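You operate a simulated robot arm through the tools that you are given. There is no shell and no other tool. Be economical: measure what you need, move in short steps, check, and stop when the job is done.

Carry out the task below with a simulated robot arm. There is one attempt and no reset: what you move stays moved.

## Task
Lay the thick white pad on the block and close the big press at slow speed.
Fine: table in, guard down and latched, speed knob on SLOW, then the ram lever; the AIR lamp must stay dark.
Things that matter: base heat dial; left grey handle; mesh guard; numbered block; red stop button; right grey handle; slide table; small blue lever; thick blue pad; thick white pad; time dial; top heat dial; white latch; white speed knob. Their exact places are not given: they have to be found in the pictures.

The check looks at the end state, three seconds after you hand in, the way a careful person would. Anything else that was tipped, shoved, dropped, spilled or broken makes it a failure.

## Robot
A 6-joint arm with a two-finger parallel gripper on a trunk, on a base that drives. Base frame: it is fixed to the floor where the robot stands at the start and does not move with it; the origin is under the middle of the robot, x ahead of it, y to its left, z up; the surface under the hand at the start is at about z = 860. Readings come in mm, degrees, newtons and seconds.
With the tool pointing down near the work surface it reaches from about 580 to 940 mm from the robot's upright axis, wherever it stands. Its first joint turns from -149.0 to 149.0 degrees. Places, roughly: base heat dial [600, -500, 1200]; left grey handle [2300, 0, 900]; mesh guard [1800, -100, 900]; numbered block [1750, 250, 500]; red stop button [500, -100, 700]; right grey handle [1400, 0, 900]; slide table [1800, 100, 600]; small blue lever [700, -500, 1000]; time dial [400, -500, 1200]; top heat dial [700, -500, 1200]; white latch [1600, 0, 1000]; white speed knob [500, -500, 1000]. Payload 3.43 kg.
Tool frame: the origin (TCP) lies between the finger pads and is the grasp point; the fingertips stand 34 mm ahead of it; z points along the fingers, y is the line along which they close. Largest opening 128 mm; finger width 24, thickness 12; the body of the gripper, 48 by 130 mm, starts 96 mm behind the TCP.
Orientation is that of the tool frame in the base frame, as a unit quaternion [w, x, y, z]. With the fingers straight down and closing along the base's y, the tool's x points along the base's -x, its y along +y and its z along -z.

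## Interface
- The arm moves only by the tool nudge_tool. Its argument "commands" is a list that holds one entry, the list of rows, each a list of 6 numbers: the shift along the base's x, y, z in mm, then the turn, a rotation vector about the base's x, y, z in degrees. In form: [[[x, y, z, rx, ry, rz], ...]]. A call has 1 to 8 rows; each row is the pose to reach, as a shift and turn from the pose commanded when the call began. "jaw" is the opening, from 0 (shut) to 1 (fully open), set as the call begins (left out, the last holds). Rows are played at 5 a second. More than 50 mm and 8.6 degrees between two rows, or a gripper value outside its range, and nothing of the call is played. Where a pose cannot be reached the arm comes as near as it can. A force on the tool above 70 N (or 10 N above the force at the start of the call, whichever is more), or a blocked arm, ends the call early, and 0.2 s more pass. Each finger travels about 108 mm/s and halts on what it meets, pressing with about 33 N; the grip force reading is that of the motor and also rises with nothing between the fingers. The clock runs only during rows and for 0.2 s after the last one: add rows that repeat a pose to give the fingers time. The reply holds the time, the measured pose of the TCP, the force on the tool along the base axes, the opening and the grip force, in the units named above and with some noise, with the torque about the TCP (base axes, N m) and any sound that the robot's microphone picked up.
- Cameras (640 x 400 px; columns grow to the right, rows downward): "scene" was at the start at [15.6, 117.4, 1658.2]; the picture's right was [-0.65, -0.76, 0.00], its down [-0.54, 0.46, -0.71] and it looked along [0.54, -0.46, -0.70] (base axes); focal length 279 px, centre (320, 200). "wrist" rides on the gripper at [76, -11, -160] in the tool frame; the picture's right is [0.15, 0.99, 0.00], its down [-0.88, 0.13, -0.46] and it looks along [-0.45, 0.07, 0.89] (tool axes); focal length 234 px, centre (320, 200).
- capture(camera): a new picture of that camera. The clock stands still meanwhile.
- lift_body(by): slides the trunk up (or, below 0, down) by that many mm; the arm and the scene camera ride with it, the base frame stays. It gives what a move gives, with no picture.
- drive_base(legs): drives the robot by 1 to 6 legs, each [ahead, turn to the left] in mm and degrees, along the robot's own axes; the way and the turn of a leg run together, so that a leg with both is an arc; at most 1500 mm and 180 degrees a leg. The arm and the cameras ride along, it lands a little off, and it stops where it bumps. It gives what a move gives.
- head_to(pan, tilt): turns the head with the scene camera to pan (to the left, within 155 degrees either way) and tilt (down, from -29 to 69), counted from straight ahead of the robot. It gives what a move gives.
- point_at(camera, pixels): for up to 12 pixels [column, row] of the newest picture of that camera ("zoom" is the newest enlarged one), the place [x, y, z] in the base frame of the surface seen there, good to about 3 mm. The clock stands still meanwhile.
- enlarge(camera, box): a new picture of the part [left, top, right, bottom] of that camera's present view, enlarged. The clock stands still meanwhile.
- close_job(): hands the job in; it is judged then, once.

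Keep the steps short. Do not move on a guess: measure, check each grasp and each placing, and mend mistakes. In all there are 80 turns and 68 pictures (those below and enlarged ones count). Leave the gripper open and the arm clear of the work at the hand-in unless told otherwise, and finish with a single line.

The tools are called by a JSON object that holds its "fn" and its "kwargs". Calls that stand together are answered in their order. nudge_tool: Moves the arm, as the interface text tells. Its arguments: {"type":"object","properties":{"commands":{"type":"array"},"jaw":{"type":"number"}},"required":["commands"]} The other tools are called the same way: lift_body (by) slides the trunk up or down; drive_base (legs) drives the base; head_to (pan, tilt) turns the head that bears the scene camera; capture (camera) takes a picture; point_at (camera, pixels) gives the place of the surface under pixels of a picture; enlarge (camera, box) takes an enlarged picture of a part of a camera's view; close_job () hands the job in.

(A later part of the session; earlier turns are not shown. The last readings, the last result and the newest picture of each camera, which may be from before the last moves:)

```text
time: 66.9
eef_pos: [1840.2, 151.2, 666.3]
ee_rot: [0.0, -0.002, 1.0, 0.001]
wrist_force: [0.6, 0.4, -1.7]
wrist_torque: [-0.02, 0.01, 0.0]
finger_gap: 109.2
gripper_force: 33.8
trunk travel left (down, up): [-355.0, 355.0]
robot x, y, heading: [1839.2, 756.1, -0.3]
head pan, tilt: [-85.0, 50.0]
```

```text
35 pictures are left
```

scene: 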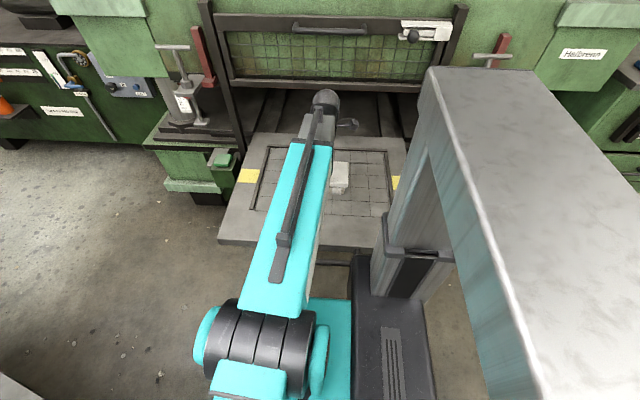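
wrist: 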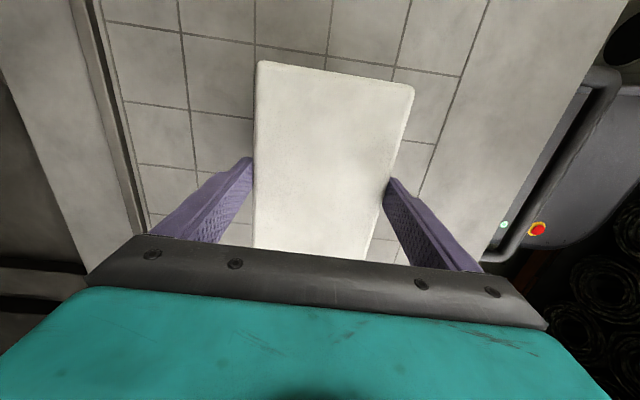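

The pad hides the block. Pad bottom ≈630; I go down in small steps to ≈608, watching the force.

{"fn": "nudge_tool", "kwargs": {"commands": [[[-1, 1.5, -8, 0, 0, 0], [-1, 1.5, -14, 0, 0, 0], [-1, 1.5, -18, 0, 0, 0], [-1, 1.5, -21, 0, 0, 0], [-1, 1.5, -21, 0, 0, 0]]]}}

```text
time: 68.1
eef_pos: [1839.0, 153.1, 644.8]
ee_rot: [-0.001, -0.003, 1.0, 0.0]
wrist_force: [0.4, -0.2, -1.6]
wrist_torque: [0.01, 0.02, 0.04]
finger_gap: 109.2
gripper_force: 33.0
trunk travel left (down, up): [-355.0, 355.0]
robot x, y, heading: [1836.1, 757.4, -0.4]
head pan, tilt: [-85.0, 50.0]
```

{"fn": "nudge_tool", "kwargs": {"commands": [[[0, 0, -1, 0, 0, 0], [0, 0, -2, 0, 0, 0], [0, 0, -2, 0, 0, 0]]]}}

```text
time: 68.9
eef_pos: [1838.2, 153.1, 643.8]
ee_rot: [0.001, -0.002, 1.0, 0.0]
wrist_force: [0.0, -0.5, -1.5]
wrist_torque: [-0.02, -0.01, 0.0]
finger_gap: 109.2
gripper_force: 32.4
trunk travel left (down, up): [-355.0, 355.0]
robot x, y, heading: [1837.6, 758.4, -0.3]
head pan, tilt: [-85.0, 50.0]
```

{"fn": "nudge_tool", "kwargs": {"commands": [[[0, 0, -1, 0, 0, 0], [0, 0, -2, 0, 0, 0], [0, 0, -2, 0, 0, 0]]]}}

{"fn": "enlarge", "kwargs": {"camera": "scene", "box": [300, 130, 380, 220]}}

```text
time: 69.7
eef_pos: [1840.3, 153.8, 641.9]
ee_rot: [-0.001, -0.002, 1.0, 0.0]
wrist_force: [0.2, 0.7, -0.7]
wrist_torque: [0.0, 0.01, 0.05]
finger_gap: 109.0
gripper_force: 32.8
trunk travel left (down, up): [-355.0, 355.0]
robot x, y, heading: [1839.2, 750.8, -0.3]
head pan, tilt: [-85.0, 50.0]
```

```text
4.44 times, centred on (340, 175) of scene
```

zoom: 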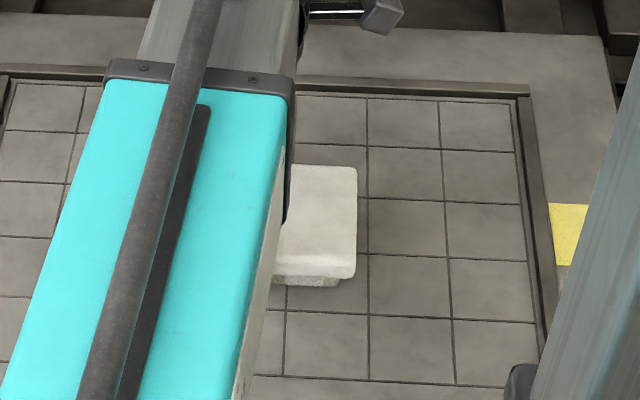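

The weight reading dropped (−1.6 → −0.7): the pad rests on the block. I open slowly and rise.

{"fn": "nudge_tool", "kwargs": {"commands": [[[0, 0, 0, 0, 0, 0], [0, 0, 0, 0, 0, 0], [0, 0, 0, 0, 0, 0], [0, 0, 15, 0, 0, 0], [0, 0, 40, 0, 0, 0], [0, 0, 85, 0, 0, 0], [0, 0, 130, 0, 0, 0], [0, 0, 170, 0, 0, 0]]], "jaw": 1}}

{"fn": "capture", "kwargs": {"camera": "wrist"}}

{"fn": "point_at", "kwargs": {"camera": "wrist", "pixels": [[290, 90], [360, 100], [290, 140], [350, 150], [320, 120], [290, 180], [340, 180]]}}

```text
time: 71.5
eef_pos: [1838.6, 152.1, 812.4]
ee_rot: [0.001, -0.002, 1.0, -0.001]
wrist_force: [0.0, 0.8, 0.7]
wrist_torque: [0.01, 0.0, -0.01]
finger_gap: 128.2
gripper_force: 0.0
trunk travel left (down, up): [-355.0, 355.0]
robot x, y, heading: [1837.1, 751.2, -0.2]
head pan, tilt: [-85.0, 50.0]
```

```text
33 pictures are left
```

wrist: 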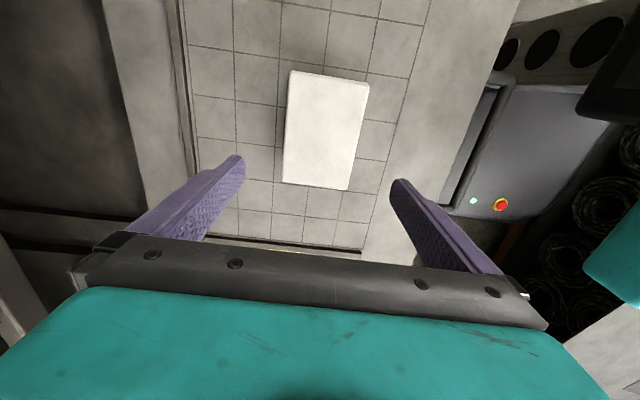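

```text
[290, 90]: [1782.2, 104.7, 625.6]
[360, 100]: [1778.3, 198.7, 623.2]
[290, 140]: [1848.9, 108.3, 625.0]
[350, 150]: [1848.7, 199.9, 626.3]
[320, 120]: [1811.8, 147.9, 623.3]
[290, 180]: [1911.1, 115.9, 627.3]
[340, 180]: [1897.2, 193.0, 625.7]
```

The pad lies flat on the block (top z≈625). Next is the table. Its front edge is at y≈342, too close to me, so I swing the arm forward and back the base up to (1240, 600) to push from there.

{"fn": "nudge_tool", "kwargs": {"commands": [[[45, 8, 10, 0, 0, 0], [90, 16, 20, 0, 0, 0], [138, 24, 30, 0, 0, 0], [186, 36, 40, 0, 0, 0], [232, 50, 40, 0, 0, 0], [278, 66, 40, 0, 0, 0], [324, 84, 40, 0, 0, 0], [370, 102, 40, 0, 0, 0]]]}}

{"fn": "nudge_tool", "kwargs": {"commands": [[[40, 25, 0, 0, 0, 0], [80, 50, 0, 0, 0, 0], [80, 50, 0, 0, 0, 0]]]}}

{"fn": "drive_base", "kwargs": {"legs": [[0, 14], [-615, 0], [0, -14]]}}

{"fn": "head_to", "kwargs": {"pan": -25, "tilt": 45}}

{"fn": "capture", "kwargs": {"camera": "scene"}}

```text
refused: row 4 steps farther than a row can; nothing moved
```

```text
time: 72.3
eef_pos: [1917.5, 203.7, 811.9]
ee_rot: [0.0, -0.003, 1.0, 0.0]
wrist_force: [0.1, 0.4, 0.1]
wrist_torque: [-0.02, -0.02, 0.01]
finger_gap: 128.1
gripper_force: 0.0
trunk travel left (down, up): [-355.0, 355.0]
robot x, y, heading: [1835.7, 753.5, -0.1]
head pan, tilt: [-85.0, 50.0]
```

```text
time: 78.1
eef_pos: [1400.5, 68.3, 813.6]
ee_rot: [0.023, -0.079, 0.997, 0.002]
wrist_force: [6.6, 2.4, 0.9]
wrist_torque: [-0.16, 0.27, 0.43]
finger_gap: 127.1
gripper_force: 0.2
trunk travel left (down, up): [-355.0, 355.0]
robot x, y, heading: [1244.4, 594.4, 8.0]
head pan, tilt: [-85.0, 50.0]
stopped in leg 3: the force on the tool passed its limit at 93 N (the readings are from after the stop); the commanded pose is now the measured one
```

```text
time: 79.4
eef_pos: [1400.4, 67.4, 812.4]
ee_rot: [0.02, -0.078, 0.997, 0.003]
wrist_force: [16.1, 4.2, 1.5]
wrist_torque: [-0.22, 0.56, 1.11]
finger_gap: 127.1
gripper_force: 0.0
trunk travel left (down, up): [-355.0, 355.0]
robot x, y, heading: [1243.1, 592.9, 7.8]
head pan, tilt: [-25.0, 45.0]
```

```text
32 pictures are left
```

scene: 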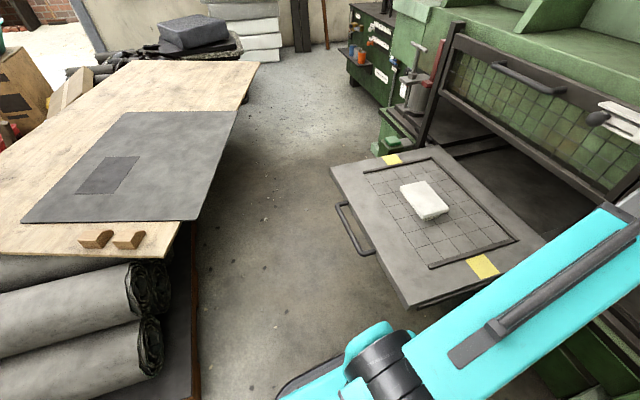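

A step in the batch was refused and the hand touched something on its −x side near the right clamp. I undo the last turn gently (left 6°), then look for damage.

{"fn": "drive_base", "kwargs": {"legs": [[0, 7]]}}

{"fn": "head_to", "kwargs": {"pan": -80, "tilt": 40}}

{"fn": "capture", "kwargs": {"camera": "scene"}}

{"fn": "capture", "kwargs": {"camera": "wrist"}}

```text
time: 80.5
eef_pos: [1462.5, 89.5, 813.6]
ee_rot: [0.02, -0.138, 0.99, 0.004]
wrist_force: [-0.3, -0.2, -0.6]
wrist_torque: [0.01, 0.04, 0.0]
finger_gap: 127.9
gripper_force: 0.1
trunk travel left (down, up): [-355.0, 355.0]
robot x, y, heading: [1241.4, 601.2, 14.2]
head pan, tilt: [-25.0, 45.0]
```

```text
time: 81.8
eef_pos: [1462.4, 89.4, 813.6]
ee_rot: [0.02, -0.138, 0.99, 0.004]
wrist_force: [0.7, -0.4, 0.8]
wrist_torque: [-0.02, -0.04, 0.0]
finger_gap: 127.9
gripper_force: 0.0
trunk travel left (down, up): [-355.0, 355.0]
robot x, y, heading: [1244.3, 601.9, 14.3]
head pan, tilt: [-80.0, 40.0]
```

```text
31 pictures are left
```

scene: 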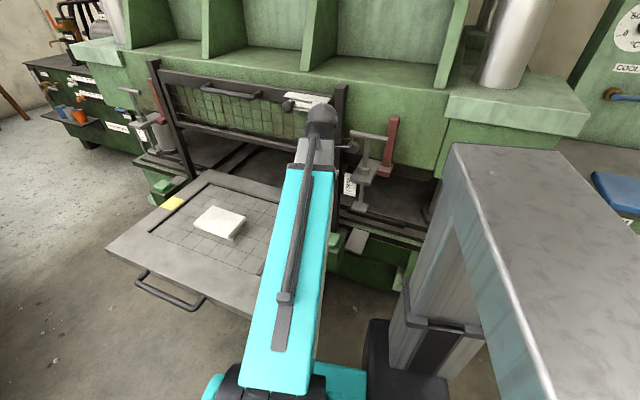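

```text
30 pictures are left
```

wrist: 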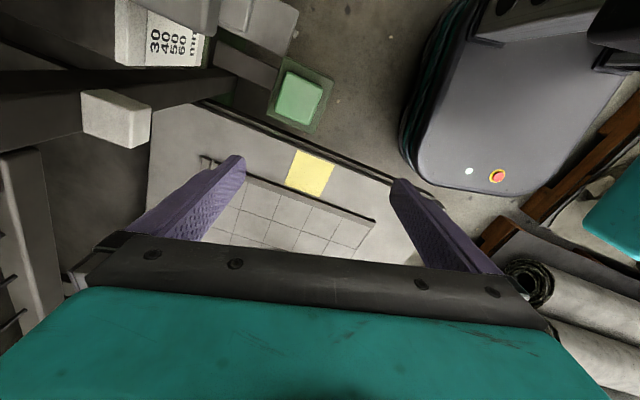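

The stops carry a "30 40 50 60 mm" scale; left and right must stay equal. I compare both closely.

{"fn": "enlarge", "kwargs": {"camera": "scene", "box": [325, 105, 415, 225]}}

{"fn": "enlarge", "kwargs": {"camera": "scene", "box": [100, 60, 200, 210]}}

```text
3.33 times, centred on (370, 165) of scene
```

zoom: 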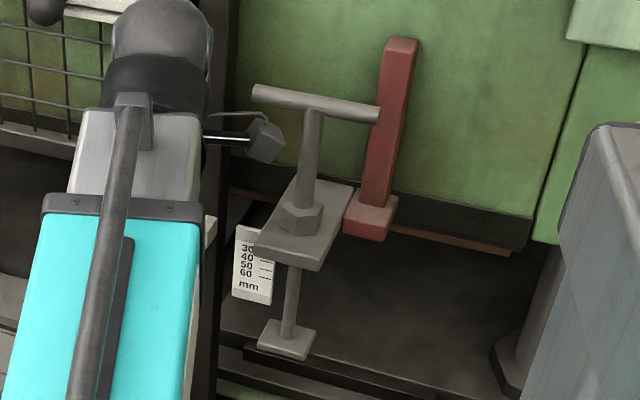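

```text
2.67 times, centred on (150, 135) of scene
```

zoom: 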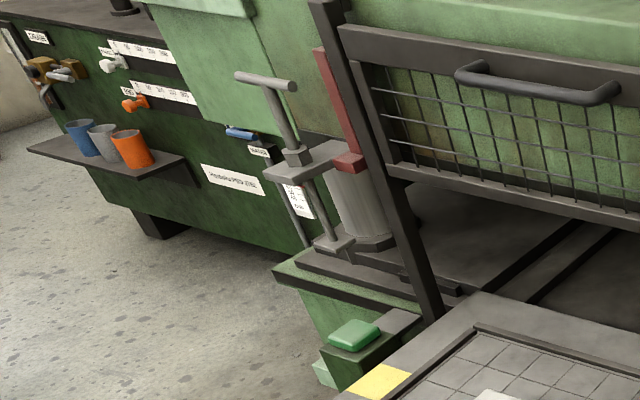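

{"fn": "point_at", "kwargs": {"camera": "scene", "pixels": [[356, 207], [365, 208], [351, 133], [386, 139], [368, 137], [362, 167], [375, 170]]}}

{"fn": "point_at", "kwargs": {"camera": "zoom", "pixels": [[322, 243], [350, 243], [240, 76], [290, 86], [265, 80], [275, 172], [320, 172]]}}

```text
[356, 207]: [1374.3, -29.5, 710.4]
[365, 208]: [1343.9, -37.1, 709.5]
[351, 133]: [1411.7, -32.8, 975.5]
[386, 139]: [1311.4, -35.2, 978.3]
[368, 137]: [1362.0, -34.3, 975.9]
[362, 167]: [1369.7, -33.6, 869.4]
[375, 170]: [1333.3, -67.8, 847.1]
```

```text
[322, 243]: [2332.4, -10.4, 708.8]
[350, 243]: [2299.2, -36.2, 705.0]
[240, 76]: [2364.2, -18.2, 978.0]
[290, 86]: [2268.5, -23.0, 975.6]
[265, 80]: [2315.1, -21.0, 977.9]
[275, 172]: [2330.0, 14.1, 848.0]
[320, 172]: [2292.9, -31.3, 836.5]
```

Both stops match (feet z≈709, bars z≈977, both along x): nothing was moved. Now I bring the hand to +x, over the aisle side, and measure the table's front edge and grip bar.

{"fn": "nudge_tool", "kwargs": {"commands": [[[25, 20, 0, 0, 0, 0], [60, 45, 0, 0, 0, 0], [95, 70, 0, 0, 0, 0], [130, 95, 0, 0, 0, 0], [170, 115, 0, 0, 0, 0], [210, 135, 0, 0, 0, 0], [250, 150, 0, 0, 0, 0], [295, 165, 0, 0, 0, 0]]]}}

{"fn": "point_at", "kwargs": {"camera": "scene", "pixels": [[137, 284], [200, 306], [165, 293], [142, 270], [110, 250], [250, 315], [205, 296], [180, 282], [175, 225], [235, 212], [160, 277]]}}

```text
time: 83.5
eef_pos: [1756.6, 253.3, 815.1]
ee_rot: [0.021, -0.138, 0.99, 0.004]
wrist_force: [0.8, -0.2, 0.0]
wrist_torque: [0.05, -0.01, 0.05]
finger_gap: 128.1
gripper_force: 0.0
trunk travel left (down, up): [-355.0, 355.0]
robot x, y, heading: [1241.4, 602.8, 14.3]
head pan, tilt: [-80.0, 40.0]
```

```text
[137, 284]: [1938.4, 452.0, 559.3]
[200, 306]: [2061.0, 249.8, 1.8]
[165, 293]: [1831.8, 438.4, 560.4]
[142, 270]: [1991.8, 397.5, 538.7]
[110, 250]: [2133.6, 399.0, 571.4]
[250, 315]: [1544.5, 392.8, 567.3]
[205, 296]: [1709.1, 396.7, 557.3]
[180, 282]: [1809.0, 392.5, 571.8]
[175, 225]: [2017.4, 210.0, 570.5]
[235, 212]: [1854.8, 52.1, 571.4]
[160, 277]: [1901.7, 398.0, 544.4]
```

The table front edge is y≈397 (z 535–572), its grip bar y≈445, z≈560, x 1740–1940. I'll grip that bar with a level hand (fingers above and below) and push. First I square the hand's yaw and move it out to (1838, 530), then pitch it level.

{"fn": "nudge_tool", "kwargs": {"commands": [[[14, 47, 0, -0.2, 1.2, -7.9], [28, 94, 0, -0.46, 2.4, -15.9], [42, 141, 0, -0.46, 2.4, -15.9], [56, 188, 0, -0.46, 2.4, -15.9], [70, 235, 0, -0.46, 2.4, -15.9], [81, 280, 0, -0.46, 2.4, -15.9], [81, 280, 0, -0.46, 2.4, -15.9]]], "jaw": 0.5}}

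```text
time: 84.5
eef_pos: [1808.6, 413.1, 816.2]
ee_rot: [0.0, -0.016, 1.0, -0.005]
wrist_force: [3.5, -16.3, 0.6]
wrist_torque: [3.01, 0.75, 1.57]
finger_gap: 64.0
gripper_force: 0.2
trunk travel left (down, up): [-355.0, 355.0]
robot x, y, heading: [1239.8, 603.6, 14.2]
head pan, tilt: [-80.0, 40.0]
stopped in row 4: the force on the tool passed its limit at 121 N (the readings are from after the stop); the commanded pose is now the measured one
```

Something stopped the hand on its +y side. I look before moving.

{"fn": "head_to", "kwargs": {"pan": -35, "tilt": 45}}

{"fn": "capture", "kwargs": {"camera": "scene"}}

{"fn": "capture", "kwargs": {"camera": "wrist"}}

```text
time: 85.6
eef_pos: [1807.1, 412.7, 815.9]
ee_rot: [0.0, -0.015, 1.0, -0.005]
wrist_force: [10.2, -29.9, 1.1]
wrist_torque: [5.2, 1.9, 2.71]
finger_gap: 64.2
gripper_force: 0.1
trunk travel left (down, up): [-355.0, 355.0]
robot x, y, heading: [1239.4, 604.1, 14.4]
head pan, tilt: [-35.0, 45.0]
```

```text
27 pictures are left
```

scene: 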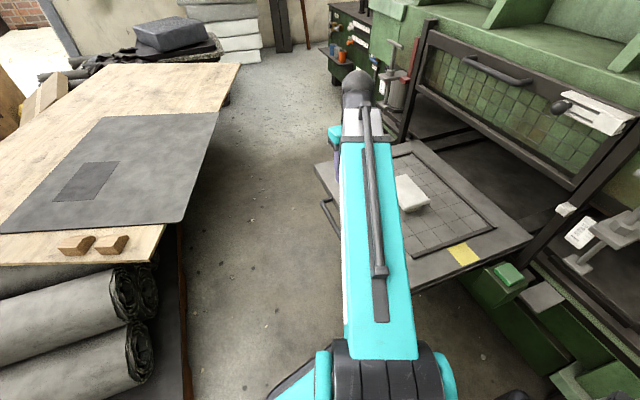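

```text
26 pictures are left
```

wrist: 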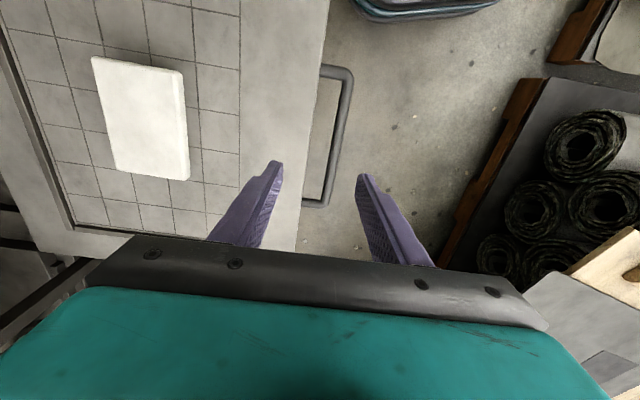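

No outside obstacle: the hand is folded too close to its own forearm (reach 598). I move it 90 mm outward first.

{"fn": "nudge_tool", "kwargs": {"commands": [[[25, -5, 0, 0, 0, 0], [60, -10, 0, 0, 0, 0], [100, -10, 0, 0, 0, 0], [140, -10, 0, 0, 0, 0], [140, -10, 0, 0, 0, 0]]]}}

{"fn": "drive_base", "kwargs": {"legs": [[-140, 0]]}}

```text
time: 86.8
eef_pos: [1948.3, 401.4, 813.9]
ee_rot: [0.0, -0.013, 1.0, -0.003]
wrist_force: [0.3, -0.1, -0.5]
wrist_torque: [0.0, 0.0, -0.03]
finger_gap: 63.9
gripper_force: 0.1
trunk travel left (down, up): [-355.0, 355.0]
robot x, y, heading: [1245.2, 600.7, 14.3]
head pan, tilt: [-35.0, 45.0]
```

```text
time: 88.2
eef_pos: [1813.7, 367.2, 813.9]
ee_rot: [-0.001, -0.015, 1.0, -0.004]
wrist_force: [0.1, 0.1, -0.8]
wrist_torque: [0.01, 0.04, 0.01]
finger_gap: 64.0
gripper_force: 0.1
trunk travel left (down, up): [-355.0, 355.0]
robot x, y, heading: [1111.7, 567.2, 14.3]
head pan, tilt: [-35.0, 45.0]
```

{"fn": "nudge_tool", "kwargs": {"commands": [[[10, 45, 0, 0, 0, -1.6], [20, 90, 0, 0, 0, -1.6], [25, 135, 0, 0, 0, -1.6], [25, 178, 0, 0, 0, -1.6], [25, 178, 0, 0, 0, -1.6]]]}}

{"fn": "nudge_tool", "kwargs": {"commands": [[[0, 0, 0, -8, 0, 0], [0, 0, 0, -16, 0, 0], [0, 0, 0, -24, 0, 0], [0, 0, 0, -32, 0, 0], [0, 0, 0, -40, 0, 0], [0, 0, 0, -48, 0, 0], [0, 0, 0, -56, 0, 0], [0, 0, 0, -64, 0, 0]]]}}

```text
time: 89.4
eef_pos: [1835.9, 543.0, 814.2]
ee_rot: [0.0, 0.0, 1.0, -0.004]
wrist_force: [0.8, -0.2, 0.0]
wrist_torque: [-0.03, 0.0, -0.05]
finger_gap: 64.0
gripper_force: 0.0
trunk travel left (down, up): [-355.0, 355.0]
robot x, y, heading: [1110.4, 569.1, 14.3]
head pan, tilt: [-35.0, 45.0]
```

```text
time: 89.9
eef_pos: [1841.1, 547.2, 814.5]
ee_rot: [0.01, 0.006, 0.996, -0.086]
wrist_force: [8.3, -0.4, -16.5]
wrist_torque: [-0.12, 0.26, -0.09]
finger_gap: 63.9
gripper_force: 0.1
trunk travel left (down, up): [-355.0, 355.0]
robot x, y, heading: [1106.4, 566.3, 14.4]
head pan, tilt: [-35.0, 45.0]
stopped in row 2: the force on the tool passed its limit at 106 N (the readings are from after the stop); the commanded pose is now the measured one
```

Again the arm folds on itself: the hand is too high relative to the trunk here compared with the knob move. I undo the tilt and lower the hand 120 mm first.

{"fn": "nudge_tool", "kwargs": {"commands": [[[0, 0, -20, 3, -1, 0], [0, 0, -50, 6, -1.2, 0], [0, 0, -85, 9.9, -1.2, 0], [0, 0, -120, 9.9, -1.2, 0], [0, 0, -120, 9.9, -1.2, 0]]]}}

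{"fn": "nudge_tool", "kwargs": {"commands": [[[0, 0, 0, -8, 0, 0], [0, 0, 0, -16, 0, 0], [0, 0, 0, -24, 0, 0], [0, 0, 0, -32, 0, 0], [0, 0, 0, -40, 0, 0], [0, 0, 0, -48, 0, 0], [0, 0, 0, -56, 0, 0], [0, 0, 0, -64, 0, 0]]]}}

```text
time: 91.1
eef_pos: [1839.4, 549.1, 694.6]
ee_rot: [0.018, 0.007, 1.0, 0.0]
wrist_force: [-0.7, -0.2, -0.3]
wrist_torque: [0.02, 0.0, 0.02]
finger_gap: 64.0
gripper_force: 0.1
trunk travel left (down, up): [-355.0, 355.0]
robot x, y, heading: [1106.9, 567.3, 14.4]
head pan, tilt: [-35.0, 45.0]
```

```text
time: 92.9
eef_pos: [1841.2, 546.5, 693.4]
ee_rot: [0.02, -0.003, 0.847, -0.531]
wrist_force: [7.6, -6.1, -11.1]
wrist_torque: [-1.36, -0.61, -0.49]
finger_gap: 63.9
gripper_force: 0.0
trunk travel left (down, up): [-355.0, 355.0]
robot x, y, heading: [1107.4, 563.9, 14.2]
head pan, tilt: [-35.0, 45.0]
```

It pitched, but with some 14 N on the tool. I look.

{"fn": "capture", "kwargs": {"camera": "scene"}}

```text
25 pictures are left
```

scene: 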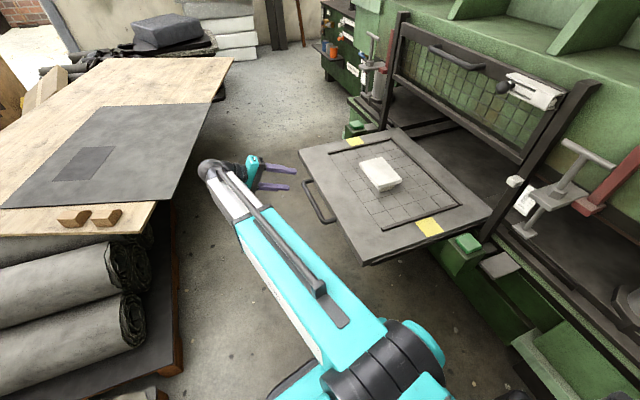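

{"fn": "point_at", "kwargs": {"camera": "scene", "pixels": [[205, 180], [210, 165], [232, 190], [235, 165], [195, 165], [205, 115], [170, 225], [155, 235], [180, 170], [226, 70], [192, 140]]}}

{"fn": "enlarge", "kwargs": {"camera": "scene", "box": [140, 120, 320, 240]}}

```text
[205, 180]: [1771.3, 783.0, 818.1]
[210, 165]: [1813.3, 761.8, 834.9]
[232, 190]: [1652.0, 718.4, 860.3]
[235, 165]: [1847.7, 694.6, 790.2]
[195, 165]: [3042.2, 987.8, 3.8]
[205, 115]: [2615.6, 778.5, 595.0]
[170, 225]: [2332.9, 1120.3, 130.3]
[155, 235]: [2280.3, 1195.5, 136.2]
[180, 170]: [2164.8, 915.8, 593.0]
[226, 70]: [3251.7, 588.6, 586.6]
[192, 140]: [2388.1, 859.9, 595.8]
```

```text
3.33 times, centred on (230, 180) of scene
```

zoom: 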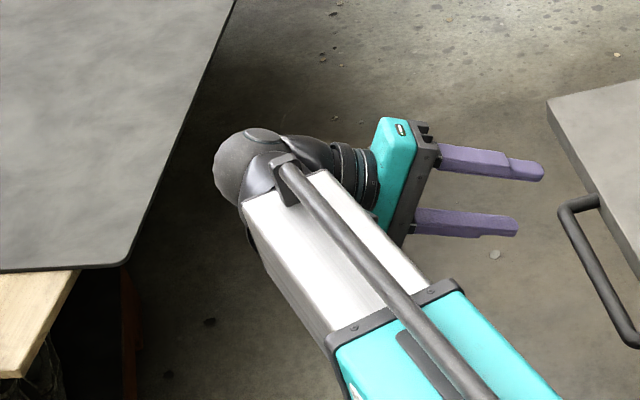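

The plywood is well clear (z 590, y>900); the hand is just brushing its own forearm. I yaw the hand +16° about z to open that fold and check the force.

{"fn": "nudge_tool", "kwargs": {"commands": [[[0, -10, -5, 0, 0, 8], [0, -20, -10, 0, 0, 16], [0, -20, -10, 0, 0, 16]]]}}

```text
time: 93.7
eef_pos: [1841.1, 526.7, 683.4]
ee_rot: [0.093, -0.123, 0.839, -0.522]
wrist_force: [-0.3, 0.0, 0.8]
wrist_torque: [0.0, 0.0, -0.01]
finger_gap: 64.0
gripper_force: 0.1
trunk travel left (down, up): [-355.0, 355.0]
robot x, y, heading: [1109.3, 568.2, 14.1]
head pan, tilt: [-35.0, 45.0]
```

Free now. The tool points along about (0.25, −0.87, −0.44). I go down behind the bar and then in along the tool axis so the bar (y≈446, z≈553) lies between the fingers, then look.

{"fn": "nudge_tool", "kwargs": {"commands": [[[-10, -3, -30, 0, 0, 0], [-20, -5, -65, 0, 0, 0], [-22, -5, -91, 0, 0, 0], [-13, -35, -107, 0, 0, 0], [-3, -70, -124, 0, 0, 0], [-3, -70, -124, 0, 0, 0]]]}}

{"fn": "capture", "kwargs": {"camera": "wrist"}}

{"fn": "enlarge", "kwargs": {"camera": "scene", "box": [200, 130, 380, 260]}}

```text
time: 95.1
eef_pos: [1838.3, 457.6, 560.5]
ee_rot: [0.092, -0.122, 0.839, -0.522]
wrist_force: [1.4, 0.1, -0.3]
wrist_torque: [0.01, 0.01, 0.0]
finger_gap: 64.3
gripper_force: 0.0
trunk travel left (down, up): [-355.0, 355.0]
robot x, y, heading: [1111.8, 568.5, 14.7]
head pan, tilt: [-35.0, 45.0]
```

```text
23 pictures are left
```

wrist: 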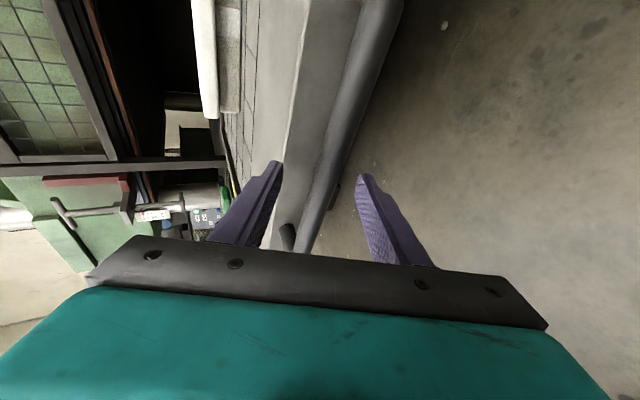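

```text
3.08 times, centred on (290, 195) of scene
```

zoom: 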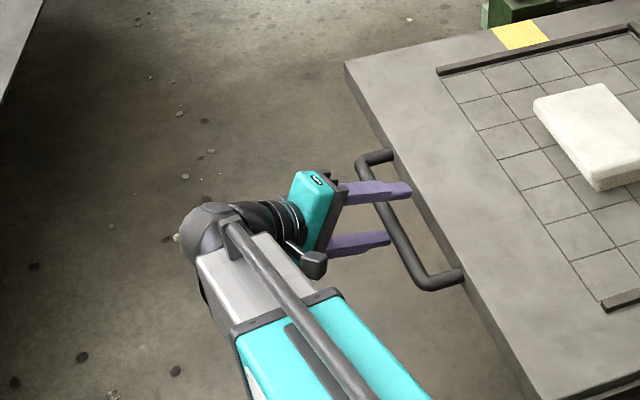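

The bar is between the fingers. I close on it.

{"fn": "nudge_tool", "kwargs": {"commands": [[[0, 0, 0, 0, 0, 0], [0, 0, 0, 0, 0, 0], [0, 0, 0, 0, 0, 0], [0, 0, 0, 0, 0, 0]]], "jaw": 0}}

{"fn": "nudge_tool", "kwargs": {"commands": [[[0, -5, 0, 0, 0, 0], [0, -12, 0, 0, 0, 0], [0, -22, 0, 0, 0, 0], [0, -34, 0, 0, 0, 0], [0, -46, 0, 0, 0, 0], [0, -58, 0, 0, 0, 0], [0, -70, 0, 0, 0, 0], [0, -82, 0, 0, 0, 0]]]}}

{"fn": "capture", "kwargs": {"camera": "scene"}}

```text
time: 96.1
eef_pos: [1837.9, 458.6, 557.2]
ee_rot: [0.091, -0.121, 0.841, -0.52]
wrist_force: [-9.3, 9.2, -20.6]
wrist_torque: [0.24, -1.49, 0.41]
finger_gap: 22.2
gripper_force: 45.6
trunk travel left (down, up): [-355.0, 355.0]
robot x, y, heading: [1112.8, 567.2, 14.2]
head pan, tilt: [-35.0, 45.0]
```

```text
time: 97.9
eef_pos: [1839.5, 374.3, 558.0]
ee_rot: [0.092, -0.123, 0.84, -0.52]
wrist_force: [16.4, -0.2, -23.4]
wrist_torque: [0.51, -1.18, -0.49]
finger_gap: 22.1
gripper_force: 45.3
trunk travel left (down, up): [-355.0, 355.0]
robot x, y, heading: [1106.0, 568.0, 14.1]
head pan, tilt: [-35.0, 45.0]
```

```text
21 pictures are left
```

scene: 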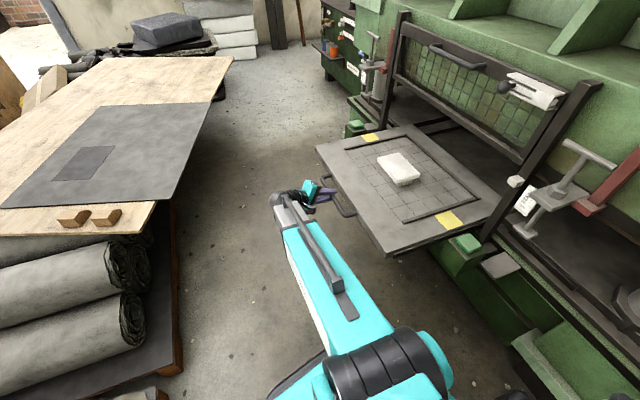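

The table slides and the pad rides along. I continue at a steady, moderate pace.

{"fn": "nudge_tool", "kwargs": {"commands": [[[0, -10, -1, 0, 0, 0], [0, -26, -2, 0, 0, 0], [0, -44, -2, 0, 0, 0], [0, -62, -2, 0, 0, 0], [0, -80, -2, 0, 0, 0], [0, -98, -2, 0, 0, 0], [0, -114, -2, 0, 0, 0], [0, -126, -2, 0, 0, 0]]]}}

{"fn": "nudge_tool", "kwargs": {"commands": [[[0, -10, 0, 0, 0, 0], [0, -26, 0, 0, 0, 0], [0, -44, 0, 0, 0, 0], [0, -62, 0, 0, 0, 0], [0, -80, 0, 0, 0, 0], [0, -98, 0, 0, 0, 0], [0, -114, 0, 0, 0, 0], [0, -126, 0, 0, 0, 0]]]}}

{"fn": "capture", "kwargs": {"camera": "scene"}}

```text
time: 99.7
eef_pos: [1840.3, 248.7, 557.0]
ee_rot: [0.096, -0.124, 0.839, -0.521]
wrist_force: [32.6, -1.9, -10.5]
wrist_torque: [0.17, -1.46, 0.14]
finger_gap: 22.0
gripper_force: 44.8
trunk travel left (down, up): [-355.0, 355.0]
robot x, y, heading: [1107.9, 568.0, 14.4]
head pan, tilt: [-35.0, 45.0]
```

```text
time: 101.5
eef_pos: [1842.3, 122.3, 557.4]
ee_rot: [0.096, -0.125, 0.838, -0.522]
wrist_force: [33.8, 0.4, -11.0]
wrist_torque: [0.14, -1.37, -0.05]
finger_gap: 22.2
gripper_force: 44.9
trunk travel left (down, up): [-355.0, 355.0]
robot x, y, heading: [1110.2, 566.2, 14.4]
head pan, tilt: [-35.0, 45.0]
```

```text
20 pictures are left
```

scene: 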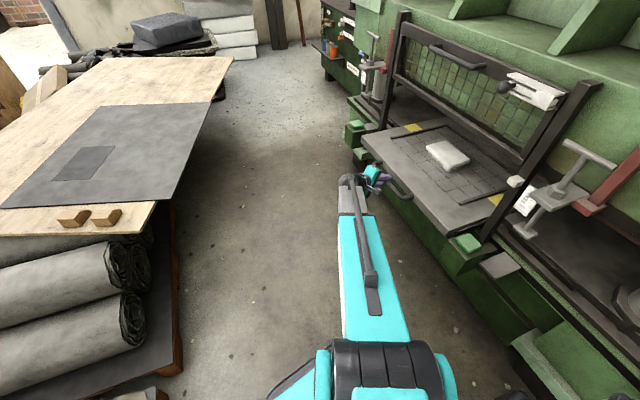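

{"fn": "nudge_tool", "kwargs": {"commands": [[[2, -10, 0, 0, 0, 0], [3, -26, 0, 0, 0, 0], [3, -42, 0, 0, 0, 0], [3, -58, 0, 0, 0, 0], [3, -74, 0, 0, 0, 0], [3, -90, 0, 0, 0, 0], [3, -104, 0, 0, 0, 0], [3, -112, 0, 0, 0, 0]]]}}

{"fn": "nudge_tool", "kwargs": {"commands": [[[0, -6, 0, 0, 0, 0], [0, -12, 0, 0, 0, 0], [0, -18, 0, 0, 0, 0], [0, -24, 0, 0, 0, 0], [0, -30, 0, 0, 0, 0], [0, -36, 0, 0, 0, 0]]]}}

{"fn": "capture", "kwargs": {"camera": "scene"}}

```text
time: 103.3
eef_pos: [1841.7, 10.3, 557.2]
ee_rot: [0.093, -0.122, 0.839, -0.522]
wrist_force: [21.0, 5.0, -12.8]
wrist_torque: [0.32, -0.78, -1.29]
finger_gap: 22.1
gripper_force: 44.9
trunk travel left (down, up): [-355.0, 355.0]
robot x, y, heading: [1108.9, 570.8, 14.2]
head pan, tilt: [-35.0, 45.0]
```

```text
time: 104.7
eef_pos: [1843.5, -16.2, 549.9]
ee_rot: [0.096, -0.118, 0.844, -0.515]
wrist_force: [3.7, -2.9, -8.8]
wrist_torque: [0.19, -1.46, -0.29]
finger_gap: 22.3
gripper_force: 45.2
trunk travel left (down, up): [-355.0, 355.0]
robot x, y, heading: [1111.6, 565.7, 14.5]
head pan, tilt: [-35.0, 45.0]
stopped in row 6: the force on the tool passed its limit at 78 N (the readings are from after the stop); the commanded pose is now the measured one
```

```text
19 pictures are left
```

scene: 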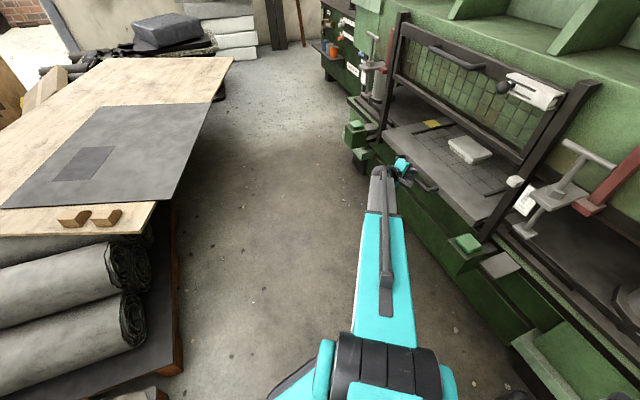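

A hard stop at y≈−16 (stroke ≈472). I measure the table's front edge against the guard.

{"fn": "enlarge", "kwargs": {"camera": "scene", "box": [370, 100, 530, 240]}}

{"fn": "point_at", "kwargs": {"camera": "scene", "pixels": [[450, 207], [476, 222], [430, 188], [468, 147], [391, 110], [500, 230], [480, 95], [505, 150], [435, 52], [480, 62], [503, 87], [548, 93]]}}

```text
2.86 times, centred on (450, 170) of scene
```

zoom: 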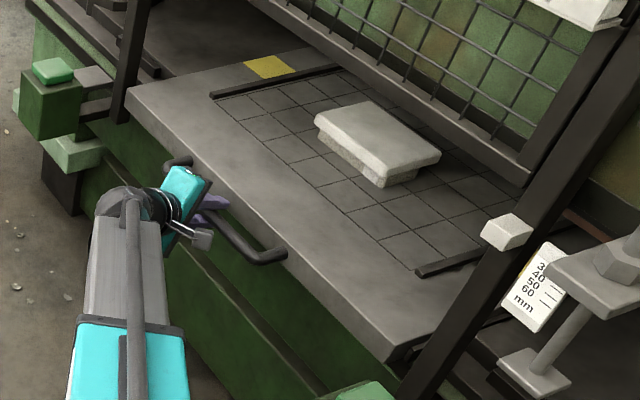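

```text
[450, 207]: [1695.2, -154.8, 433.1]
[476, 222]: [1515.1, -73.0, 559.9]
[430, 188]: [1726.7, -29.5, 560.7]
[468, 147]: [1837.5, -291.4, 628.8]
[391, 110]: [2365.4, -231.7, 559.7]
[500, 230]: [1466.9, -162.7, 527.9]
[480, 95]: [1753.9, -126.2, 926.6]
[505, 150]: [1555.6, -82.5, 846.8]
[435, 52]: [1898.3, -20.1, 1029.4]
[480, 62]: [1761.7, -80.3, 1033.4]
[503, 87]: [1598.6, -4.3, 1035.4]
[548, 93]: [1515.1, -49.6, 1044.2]
```

The table edge is at y≈−75, the handle at ≈−28. I press once more a few mm to confirm it's at its stop.

{"fn": "nudge_tool", "kwargs": {"commands": [[[0, 0, 3, 0, 0, 0], [0, -3, 4, 0, 0, 0], [0, -6, 4, 0, 0, 0], [0, -10, 4, 0, 0, 0], [0, -14, 4, 0, 0, 0], [0, -14, 4, 0, 0, 0]]]}}

```text
time: 105.6
eef_pos: [1842.5, -14.9, 550.7]
ee_rot: [0.097, -0.117, 0.847, -0.51]
wrist_force: [3.3, 0.1, -7.2]
wrist_torque: [0.27, -1.14, -0.51]
finger_gap: 22.2
gripper_force: 44.5
trunk travel left (down, up): [-355.0, 355.0]
robot x, y, heading: [1109.0, 570.2, 14.4]
head pan, tilt: [-35.0, 45.0]
stopped in row 4: the force on the tool passed its limit at 75 N (the readings are from after the stop); the commanded pose is now the measured one
```

It is at its stop. I open, draw back along the tool axis and then up/out.

{"fn": "nudge_tool", "kwargs": {"commands": [[[0, 0, 0, 0, 0, 0], [0, 0, 0, 0, 0, 0], [-8, 27, 14, 0, 0, 0], [-18, 62, 31, 0, 0, 0], [-28, 100, 50, 0, 0, 0], [-28, 145, 60, 0, 0, 0], [-28, 190, 70, 0, 0, 0]]], "jaw": 0.5}}

{"fn": "nudge_tool", "kwargs": {"commands": [[[0, 0, 10, 7.9, 1.45, -1.9], [0, 0, 20, 15.8, 2.9, -3.8], [0, 0, 30, 23.7, 4.35, -5.6], [0, 0, 40, 31.5, 5.8, -7.5], [0, 0, 50, 39.4, 7.2, -9.4], [0, 0, 60, 47.3, 8.7, -11.3], [0, 0, 60, 55.2, 10.1, -13.1], [0, 0, 60, 63.1, 11.6, -15]]]}}

```text
time: 107.2
eef_pos: [1816.6, 172.0, 623.1]
ee_rot: [0.095, -0.119, 0.846, -0.512]
wrist_force: [0.4, 0.1, 0.0]
wrist_torque: [0.01, 0.01, -0.04]
finger_gap: 63.8
gripper_force: 0.1
trunk travel left (down, up): [-355.0, 355.0]
robot x, y, heading: [1110.6, 568.4, 14.2]
head pan, tilt: [-35.0, 45.0]
```

```text
time: 109.0
eef_pos: [1815.5, 174.8, 680.4]
ee_rot: [-0.001, 0.006, 1.0, 0.012]
wrist_force: [0.5, -0.5, 0.8]
wrist_torque: [-0.02, 0.0, 0.0]
finger_gap: 64.3
gripper_force: 0.1
trunk travel left (down, up): [-355.0, 355.0]
robot x, y, heading: [1109.4, 571.2, 14.5]
head pan, tilt: [-35.0, 45.0]
```

The hand is upright. I drive ahead 200 mm and raise the trunk 330 mm, then measure the guard handle and latch.

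{"fn": "drive_base", "kwargs": {"legs": [[200, 0]]}}

{"fn": "lift_body", "kwargs": {"by": 330}}

{"fn": "head_to", "kwargs": {"pan": -68, "tilt": 40}}

{"fn": "capture", "kwargs": {"camera": "scene"}}

```text
time: 110.7
eef_pos: [2007.6, 221.7, 681.6]
ee_rot: [-0.001, 0.007, 1.0, 0.012]
wrist_force: [0.6, 0.1, -0.3]
wrist_torque: [0.01, -0.02, -0.03]
finger_gap: 64.0
gripper_force: 0.0
trunk travel left (down, up): [-355.0, 355.0]
robot x, y, heading: [1301.3, 616.6, 14.2]
head pan, tilt: [-35.0, 45.0]
```

```text
time: 114.0
eef_pos: [2008.4, 224.3, 1010.6]
ee_rot: [-0.002, 0.006, 1.0, 0.012]
wrist_force: [0.5, 0.0, -0.2]
wrist_torque: [-0.03, 0.0, 0.02]
finger_gap: 64.1
gripper_force: 0.0
trunk travel left (down, up): [-685.0, 25.0]
robot x, y, heading: [1301.8, 618.0, 14.4]
head pan, tilt: [-35.0, 45.0]
```

```text
time: 114.9
eef_pos: [2006.9, 223.6, 1011.8]
ee_rot: [-0.003, 0.006, 1.0, 0.012]
wrist_force: [-0.2, 0.2, 0.2]
wrist_torque: [0.03, -0.02, 0.0]
finger_gap: 64.1
gripper_force: 0.0
trunk travel left (down, up): [-685.0, 25.0]
robot x, y, heading: [1299.8, 621.2, 14.1]
head pan, tilt: [-68.0, 40.0]
```

```text
17 pictures are left
```

scene: 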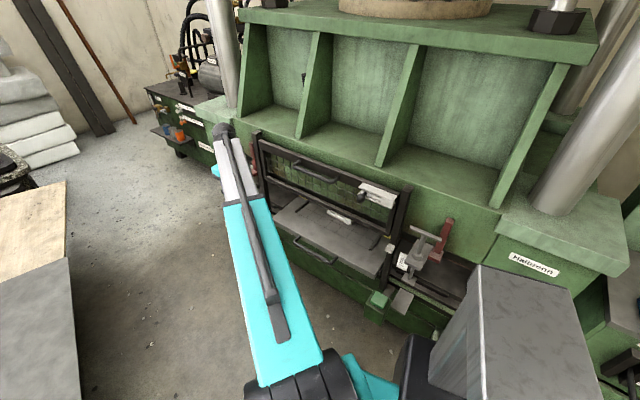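

{"fn": "enlarge", "kwargs": {"camera": "scene", "box": [250, 120, 450, 260]}}

{"fn": "point_at", "kwargs": {"camera": "zoom", "pixels": [[140, 130], [190, 148], [245, 170], [362, 195], [400, 200], [470, 225], [350, 212], [440, 375], [300, 300], [420, 290], [390, 190], [455, 280]]}}

```text
2.86 times, centred on (350, 190) of scene
```

zoom: 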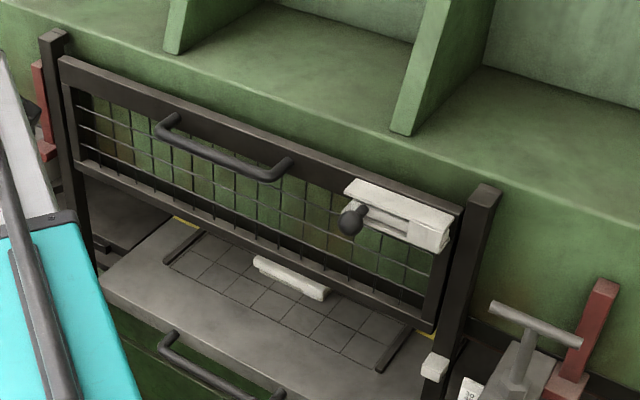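

```text
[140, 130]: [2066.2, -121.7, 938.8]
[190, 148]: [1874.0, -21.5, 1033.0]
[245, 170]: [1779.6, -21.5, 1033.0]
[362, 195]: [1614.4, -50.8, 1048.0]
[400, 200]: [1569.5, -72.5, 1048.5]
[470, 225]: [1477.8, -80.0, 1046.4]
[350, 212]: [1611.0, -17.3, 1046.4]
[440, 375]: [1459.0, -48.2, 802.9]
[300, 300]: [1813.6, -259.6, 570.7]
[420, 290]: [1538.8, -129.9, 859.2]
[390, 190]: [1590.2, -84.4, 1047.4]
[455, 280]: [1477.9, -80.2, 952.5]
```

Guard handle: bar along x at y≈−21, top z≈1033, x 1760–1910. Latch bolt ball at ≈(1611, −10, 1040), keeper on the post at (1459, −48, 803). I rise, square up, and come over the handle's middle with the jaw at 45 mm.

{"fn": "nudge_tool", "kwargs": {"commands": [[[0, 0, 45, -0.7, -0.2, 0.3], [0, 0, 90, -1.4, -0.3, 0.7], [0, 0, 125, -1.4, -0.3, 0.7], [-28, -40, 125, -1.4, -0.3, 0.7], [-56, -80, 125, -1.4, -0.3, 0.7], [-84, -120, 125, -1.4, -0.3, 0.7], [-112, -160, 125, -1.4, -0.3, 0.7], [-112, -160, 125, -1.4, -0.3, 0.7]]], "jaw": 0.35}}

{"fn": "nudge_tool", "kwargs": {"commands": [[[-28, -40, 0, 0, 0, 0], [-57, -84, 0, 0, 0, 0], [-57, -84, 0, 0, 0, 0]]]}}

{"fn": "capture", "kwargs": {"camera": "wrist"}}

```text
time: 116.7
eef_pos: [1892.9, 68.1, 1134.5]
ee_rot: [0.001, -0.001, 1.0, -0.001]
wrist_force: [0.1, 0.3, -0.2]
wrist_torque: [-0.01, -0.02, 0.01]
finger_gap: 44.7
gripper_force: 0.0
trunk travel left (down, up): [-685.0, 25.0]
robot x, y, heading: [1300.4, 616.7, 14.4]
head pan, tilt: [-68.0, 40.0]
```

```text
refused: row 2 steps farther than a row can; nothing moved
```

```text
15 pictures are left
```

wrist: 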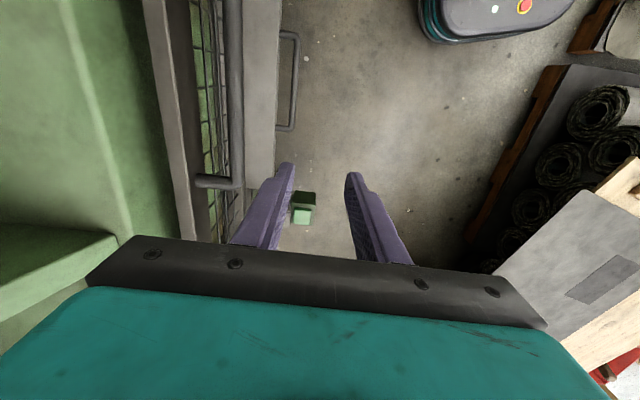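

{"fn": "point_at", "kwargs": {"camera": "wrist", "pixels": [[234, 60], [235, 150], [228, 150], [242, 150], [190, 150], [172, 150], [155, 100], [140, 150], [210, 183], [100, 240]]}}

{"fn": "nudge_tool", "kwargs": {"commands": [[[-20, -32, 0, 0, 0, 0], [-42, -64, 0, 0, 0, 0], [-55, -89, 0, 0, 0, 0], [-55, -89, 0, 0, 0, 0]]]}}

```text
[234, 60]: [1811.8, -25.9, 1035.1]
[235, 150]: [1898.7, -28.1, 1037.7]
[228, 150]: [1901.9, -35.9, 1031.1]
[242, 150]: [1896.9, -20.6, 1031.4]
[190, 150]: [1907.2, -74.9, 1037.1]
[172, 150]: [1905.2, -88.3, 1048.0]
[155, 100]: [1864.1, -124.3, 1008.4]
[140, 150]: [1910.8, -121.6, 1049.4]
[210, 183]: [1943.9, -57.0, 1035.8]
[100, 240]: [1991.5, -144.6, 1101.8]
```

```text
time: 117.7
eef_pos: [1839.5, -23.9, 1136.3]
ee_rot: [0.001, -0.001, 1.0, -0.001]
wrist_force: [0.4, 0.6, -0.2]
wrist_torque: [0.0, 0.0, -0.01]
finger_gap: 44.9
gripper_force: 0.0
trunk travel left (down, up): [-685.0, 25.0]
robot x, y, heading: [1300.3, 618.4, 14.5]
head pan, tilt: [-68.0, 40.0]
```

Bar centre y≈−28, top 1038, 39 mm clear behind it. I shift −4 mm in y, go down 95 mm and close.

{"fn": "nudge_tool", "kwargs": {"commands": [[[0, -4, -25, 0, 0, 0], [0, -4, -55, 0, 0, 0], [0, -4, -80, 0, 0, 0], [0, -4, -95, 0, 0, 0], [0, -4, -95, 0, 0, 0]]]}}

{"fn": "nudge_tool", "kwargs": {"commands": [[[0, 0, 0, 0, 0, 0], [0, 0, 0, 0, 0, 0], [0, 0, 0, 0, 0, 0], [0, 0, 0, 0, 0, 0]]], "jaw": 0}}

```text
time: 118.9
eef_pos: [1840.5, -28.9, 1039.9]
ee_rot: [0.001, 0.0, 1.0, -0.001]
wrist_force: [0.7, 0.0, -0.2]
wrist_torque: [0.02, 0.0, 0.01]
finger_gap: 45.2
gripper_force: 0.0
trunk travel left (down, up): [-685.0, 25.0]
robot x, y, heading: [1301.5, 619.9, 14.2]
head pan, tilt: [-68.0, 40.0]
```

```text
time: 119.9
eef_pos: [1841.1, -29.9, 1039.5]
ee_rot: [0.001, -0.001, 1.0, -0.001]
wrist_force: [0.4, -5.9, 1.1]
wrist_torque: [-0.09, -0.03, 1.21]
finger_gap: 17.8
gripper_force: 44.8
trunk travel left (down, up): [-685.0, 25.0]
robot x, y, heading: [1300.2, 615.6, 14.1]
head pan, tilt: [-68.0, 40.0]
```

The bar is held (17.8 mm). I draw the guard down slowly.

{"fn": "nudge_tool", "kwargs": {"commands": [[[0, 0, -6, 0, 0, 0], [0, 0, -18, 0, 0, 0], [0, 0, -32, 0, 0, 0], [0, 0, -48, 0, 0, 0], [0, 0, -64, 0, 0, 0], [0, 0, -80, 0, 0, 0], [0, 0, -96, 0, 0, 0], [0, 0, -110, 0, 0, 0]]]}}

{"fn": "nudge_tool", "kwargs": {"commands": [[[0, 0, -10, 0, 0, 0], [0, 0, -26, 0, 0, 0], [0, 0, -42, 0, 0, 0], [0, 0, -58, 0, 0, 0], [0, 0, -74, 0, 0, 0], [0, 0, -90, 0, 0, 0], [0, 0, -104, 0, 0, 0], [0, 0, -112, 0, 0, 0]]]}}

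{"fn": "enlarge", "kwargs": {"camera": "scene", "box": [250, 120, 450, 260]}}

```text
time: 121.7
eef_pos: [1841.6, -28.8, 929.6]
ee_rot: [0.002, -0.001, 1.0, -0.002]
wrist_force: [16.8, -11.8, 3.2]
wrist_torque: [-0.07, 0.15, 1.1]
finger_gap: 17.8
gripper_force: 45.3
trunk travel left (down, up): [-685.0, 25.0]
robot x, y, heading: [1302.4, 619.9, 14.4]
head pan, tilt: [-68.0, 40.0]
```

```text
time: 123.5
eef_pos: [1840.8, -29.0, 817.4]
ee_rot: [0.0, -0.001, 1.0, -0.002]
wrist_force: [12.7, -11.7, 3.0]
wrist_torque: [-0.07, -0.33, 1.05]
finger_gap: 17.9
gripper_force: 44.8
trunk travel left (down, up): [-685.0, 25.0]
robot x, y, heading: [1300.6, 614.3, 14.3]
head pan, tilt: [-68.0, 40.0]
```

```text
2.86 times, centred on (350, 190) of scene
```

zoom: 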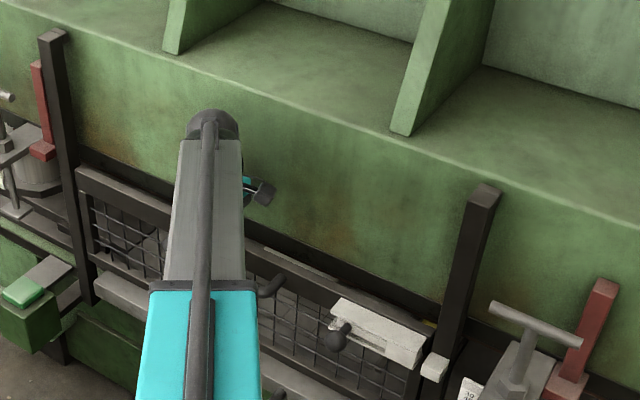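

The latch is nearly level with its keeper. I lower the last bit in small steps until it stops.

{"fn": "nudge_tool", "kwargs": {"commands": [[[0, 0, -4, 0, 0, 0], [0, 0, -8, 0, 0, 0], [0, 0, -12, 0, 0, 0], [0, 0, -16, 0, 0, 0], [0, 0, -20, 0, 0, 0], [0, 0, -24, 0, 0, 0], [0, 0, -28, 0, 0, 0], [0, 0, -32, 0, 0, 0]]]}}

{"fn": "enlarge", "kwargs": {"camera": "scene", "box": [320, 180, 420, 260]}}

{"fn": "point_at", "kwargs": {"camera": "zoom", "pixels": [[175, 178], [200, 150], [280, 180], [330, 215], [420, 230], [445, 245], [340, 190], [190, 165]]}}

```text
time: 125.3
eef_pos: [1840.9, -28.9, 789.6]
ee_rot: [0.003, -0.001, 1.0, -0.004]
wrist_force: [14.2, -9.6, 28.6]
wrist_torque: [-0.16, 0.38, 1.07]
finger_gap: 18.0
gripper_force: 45.2
trunk travel left (down, up): [-685.0, 25.0]
robot x, y, heading: [1302.0, 617.9, 14.5]
head pan, tilt: [-68.0, 40.0]
```

```text
5.00 times, centred on (370, 220) of scene
```

zoom: 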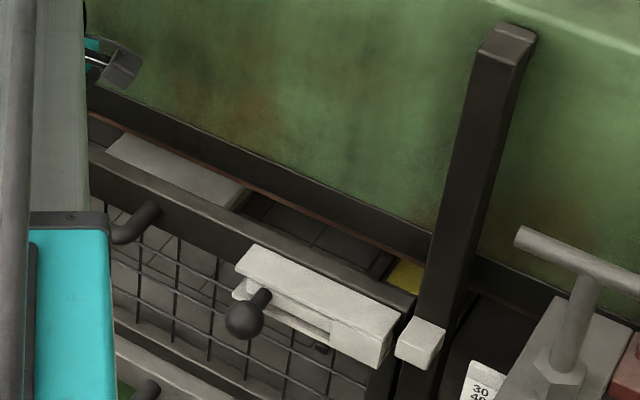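

```text
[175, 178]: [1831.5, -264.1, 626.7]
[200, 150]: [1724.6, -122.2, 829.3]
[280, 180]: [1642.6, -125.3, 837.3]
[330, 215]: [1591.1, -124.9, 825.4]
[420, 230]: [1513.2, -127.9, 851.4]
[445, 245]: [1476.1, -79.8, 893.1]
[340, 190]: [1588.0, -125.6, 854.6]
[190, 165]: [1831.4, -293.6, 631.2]
```

The guard is down on its stop. I release the handle and rise clear, then measure the latch ball and keeper.

{"fn": "nudge_tool", "kwargs": {"commands": [[[0, 0, 3, 0, 0, 0], [0, 0, 3, 0, 0, 0], [0, 0, 30, 0, 0, 0], [0, 10, 75, 0, 0, 0], [0, 30, 110, 0, 0, 0], [0, 60, 130, 0, 0, 0], [0, 60, 130, 0, 0, 0]]], "jaw": 0.35}}

{"fn": "enlarge", "kwargs": {"camera": "scene", "box": [320, 190, 400, 250]}}

{"fn": "point_at", "kwargs": {"camera": "zoom", "pixels": [[210, 335], [228, 310], [250, 298], [350, 345], [240, 270], [400, 340], [440, 350], [500, 370], [515, 350], [470, 310], [330, 340], [195, 340]]}}

```text
time: 126.9
eef_pos: [1840.7, 30.2, 917.6]
ee_rot: [0.0, 0.001, 1.0, -0.001]
wrist_force: [-0.8, -0.7, 0.3]
wrist_torque: [0.01, -0.01, -0.01]
finger_gap: 44.7
gripper_force: 0.1
trunk travel left (down, up): [-685.0, 25.0]
robot x, y, heading: [1301.3, 612.3, 14.3]
head pan, tilt: [-68.0, 40.0]
```

```text
6.67 times, centred on (360, 220) of scene
```

zoom: 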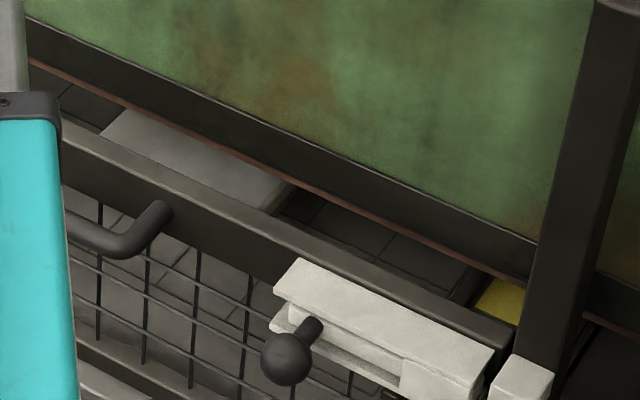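

```text
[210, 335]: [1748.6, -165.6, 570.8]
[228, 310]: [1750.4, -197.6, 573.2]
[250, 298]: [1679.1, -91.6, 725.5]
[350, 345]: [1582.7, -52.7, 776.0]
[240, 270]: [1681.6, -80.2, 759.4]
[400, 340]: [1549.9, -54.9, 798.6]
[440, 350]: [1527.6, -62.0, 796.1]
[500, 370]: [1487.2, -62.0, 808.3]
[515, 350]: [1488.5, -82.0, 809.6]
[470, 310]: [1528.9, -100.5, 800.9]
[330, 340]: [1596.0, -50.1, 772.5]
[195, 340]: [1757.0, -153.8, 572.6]
```

{"fn": "point_at", "kwargs": {"camera": "zoom", "pixels": [[285, 358], [285, 340], [268, 360], [308, 360], [285, 382], [315, 327], [392, 375], [495, 375], [490, 350], [545, 375], [420, 385], [300, 350]]}}

```text
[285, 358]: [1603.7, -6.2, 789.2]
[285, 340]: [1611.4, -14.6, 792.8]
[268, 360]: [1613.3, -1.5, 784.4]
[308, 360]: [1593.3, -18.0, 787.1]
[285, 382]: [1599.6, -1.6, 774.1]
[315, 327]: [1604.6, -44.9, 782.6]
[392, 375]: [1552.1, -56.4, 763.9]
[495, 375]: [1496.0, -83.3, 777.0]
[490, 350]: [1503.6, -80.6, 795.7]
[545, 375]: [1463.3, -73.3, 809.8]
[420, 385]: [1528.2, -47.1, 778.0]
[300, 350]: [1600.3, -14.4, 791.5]
```

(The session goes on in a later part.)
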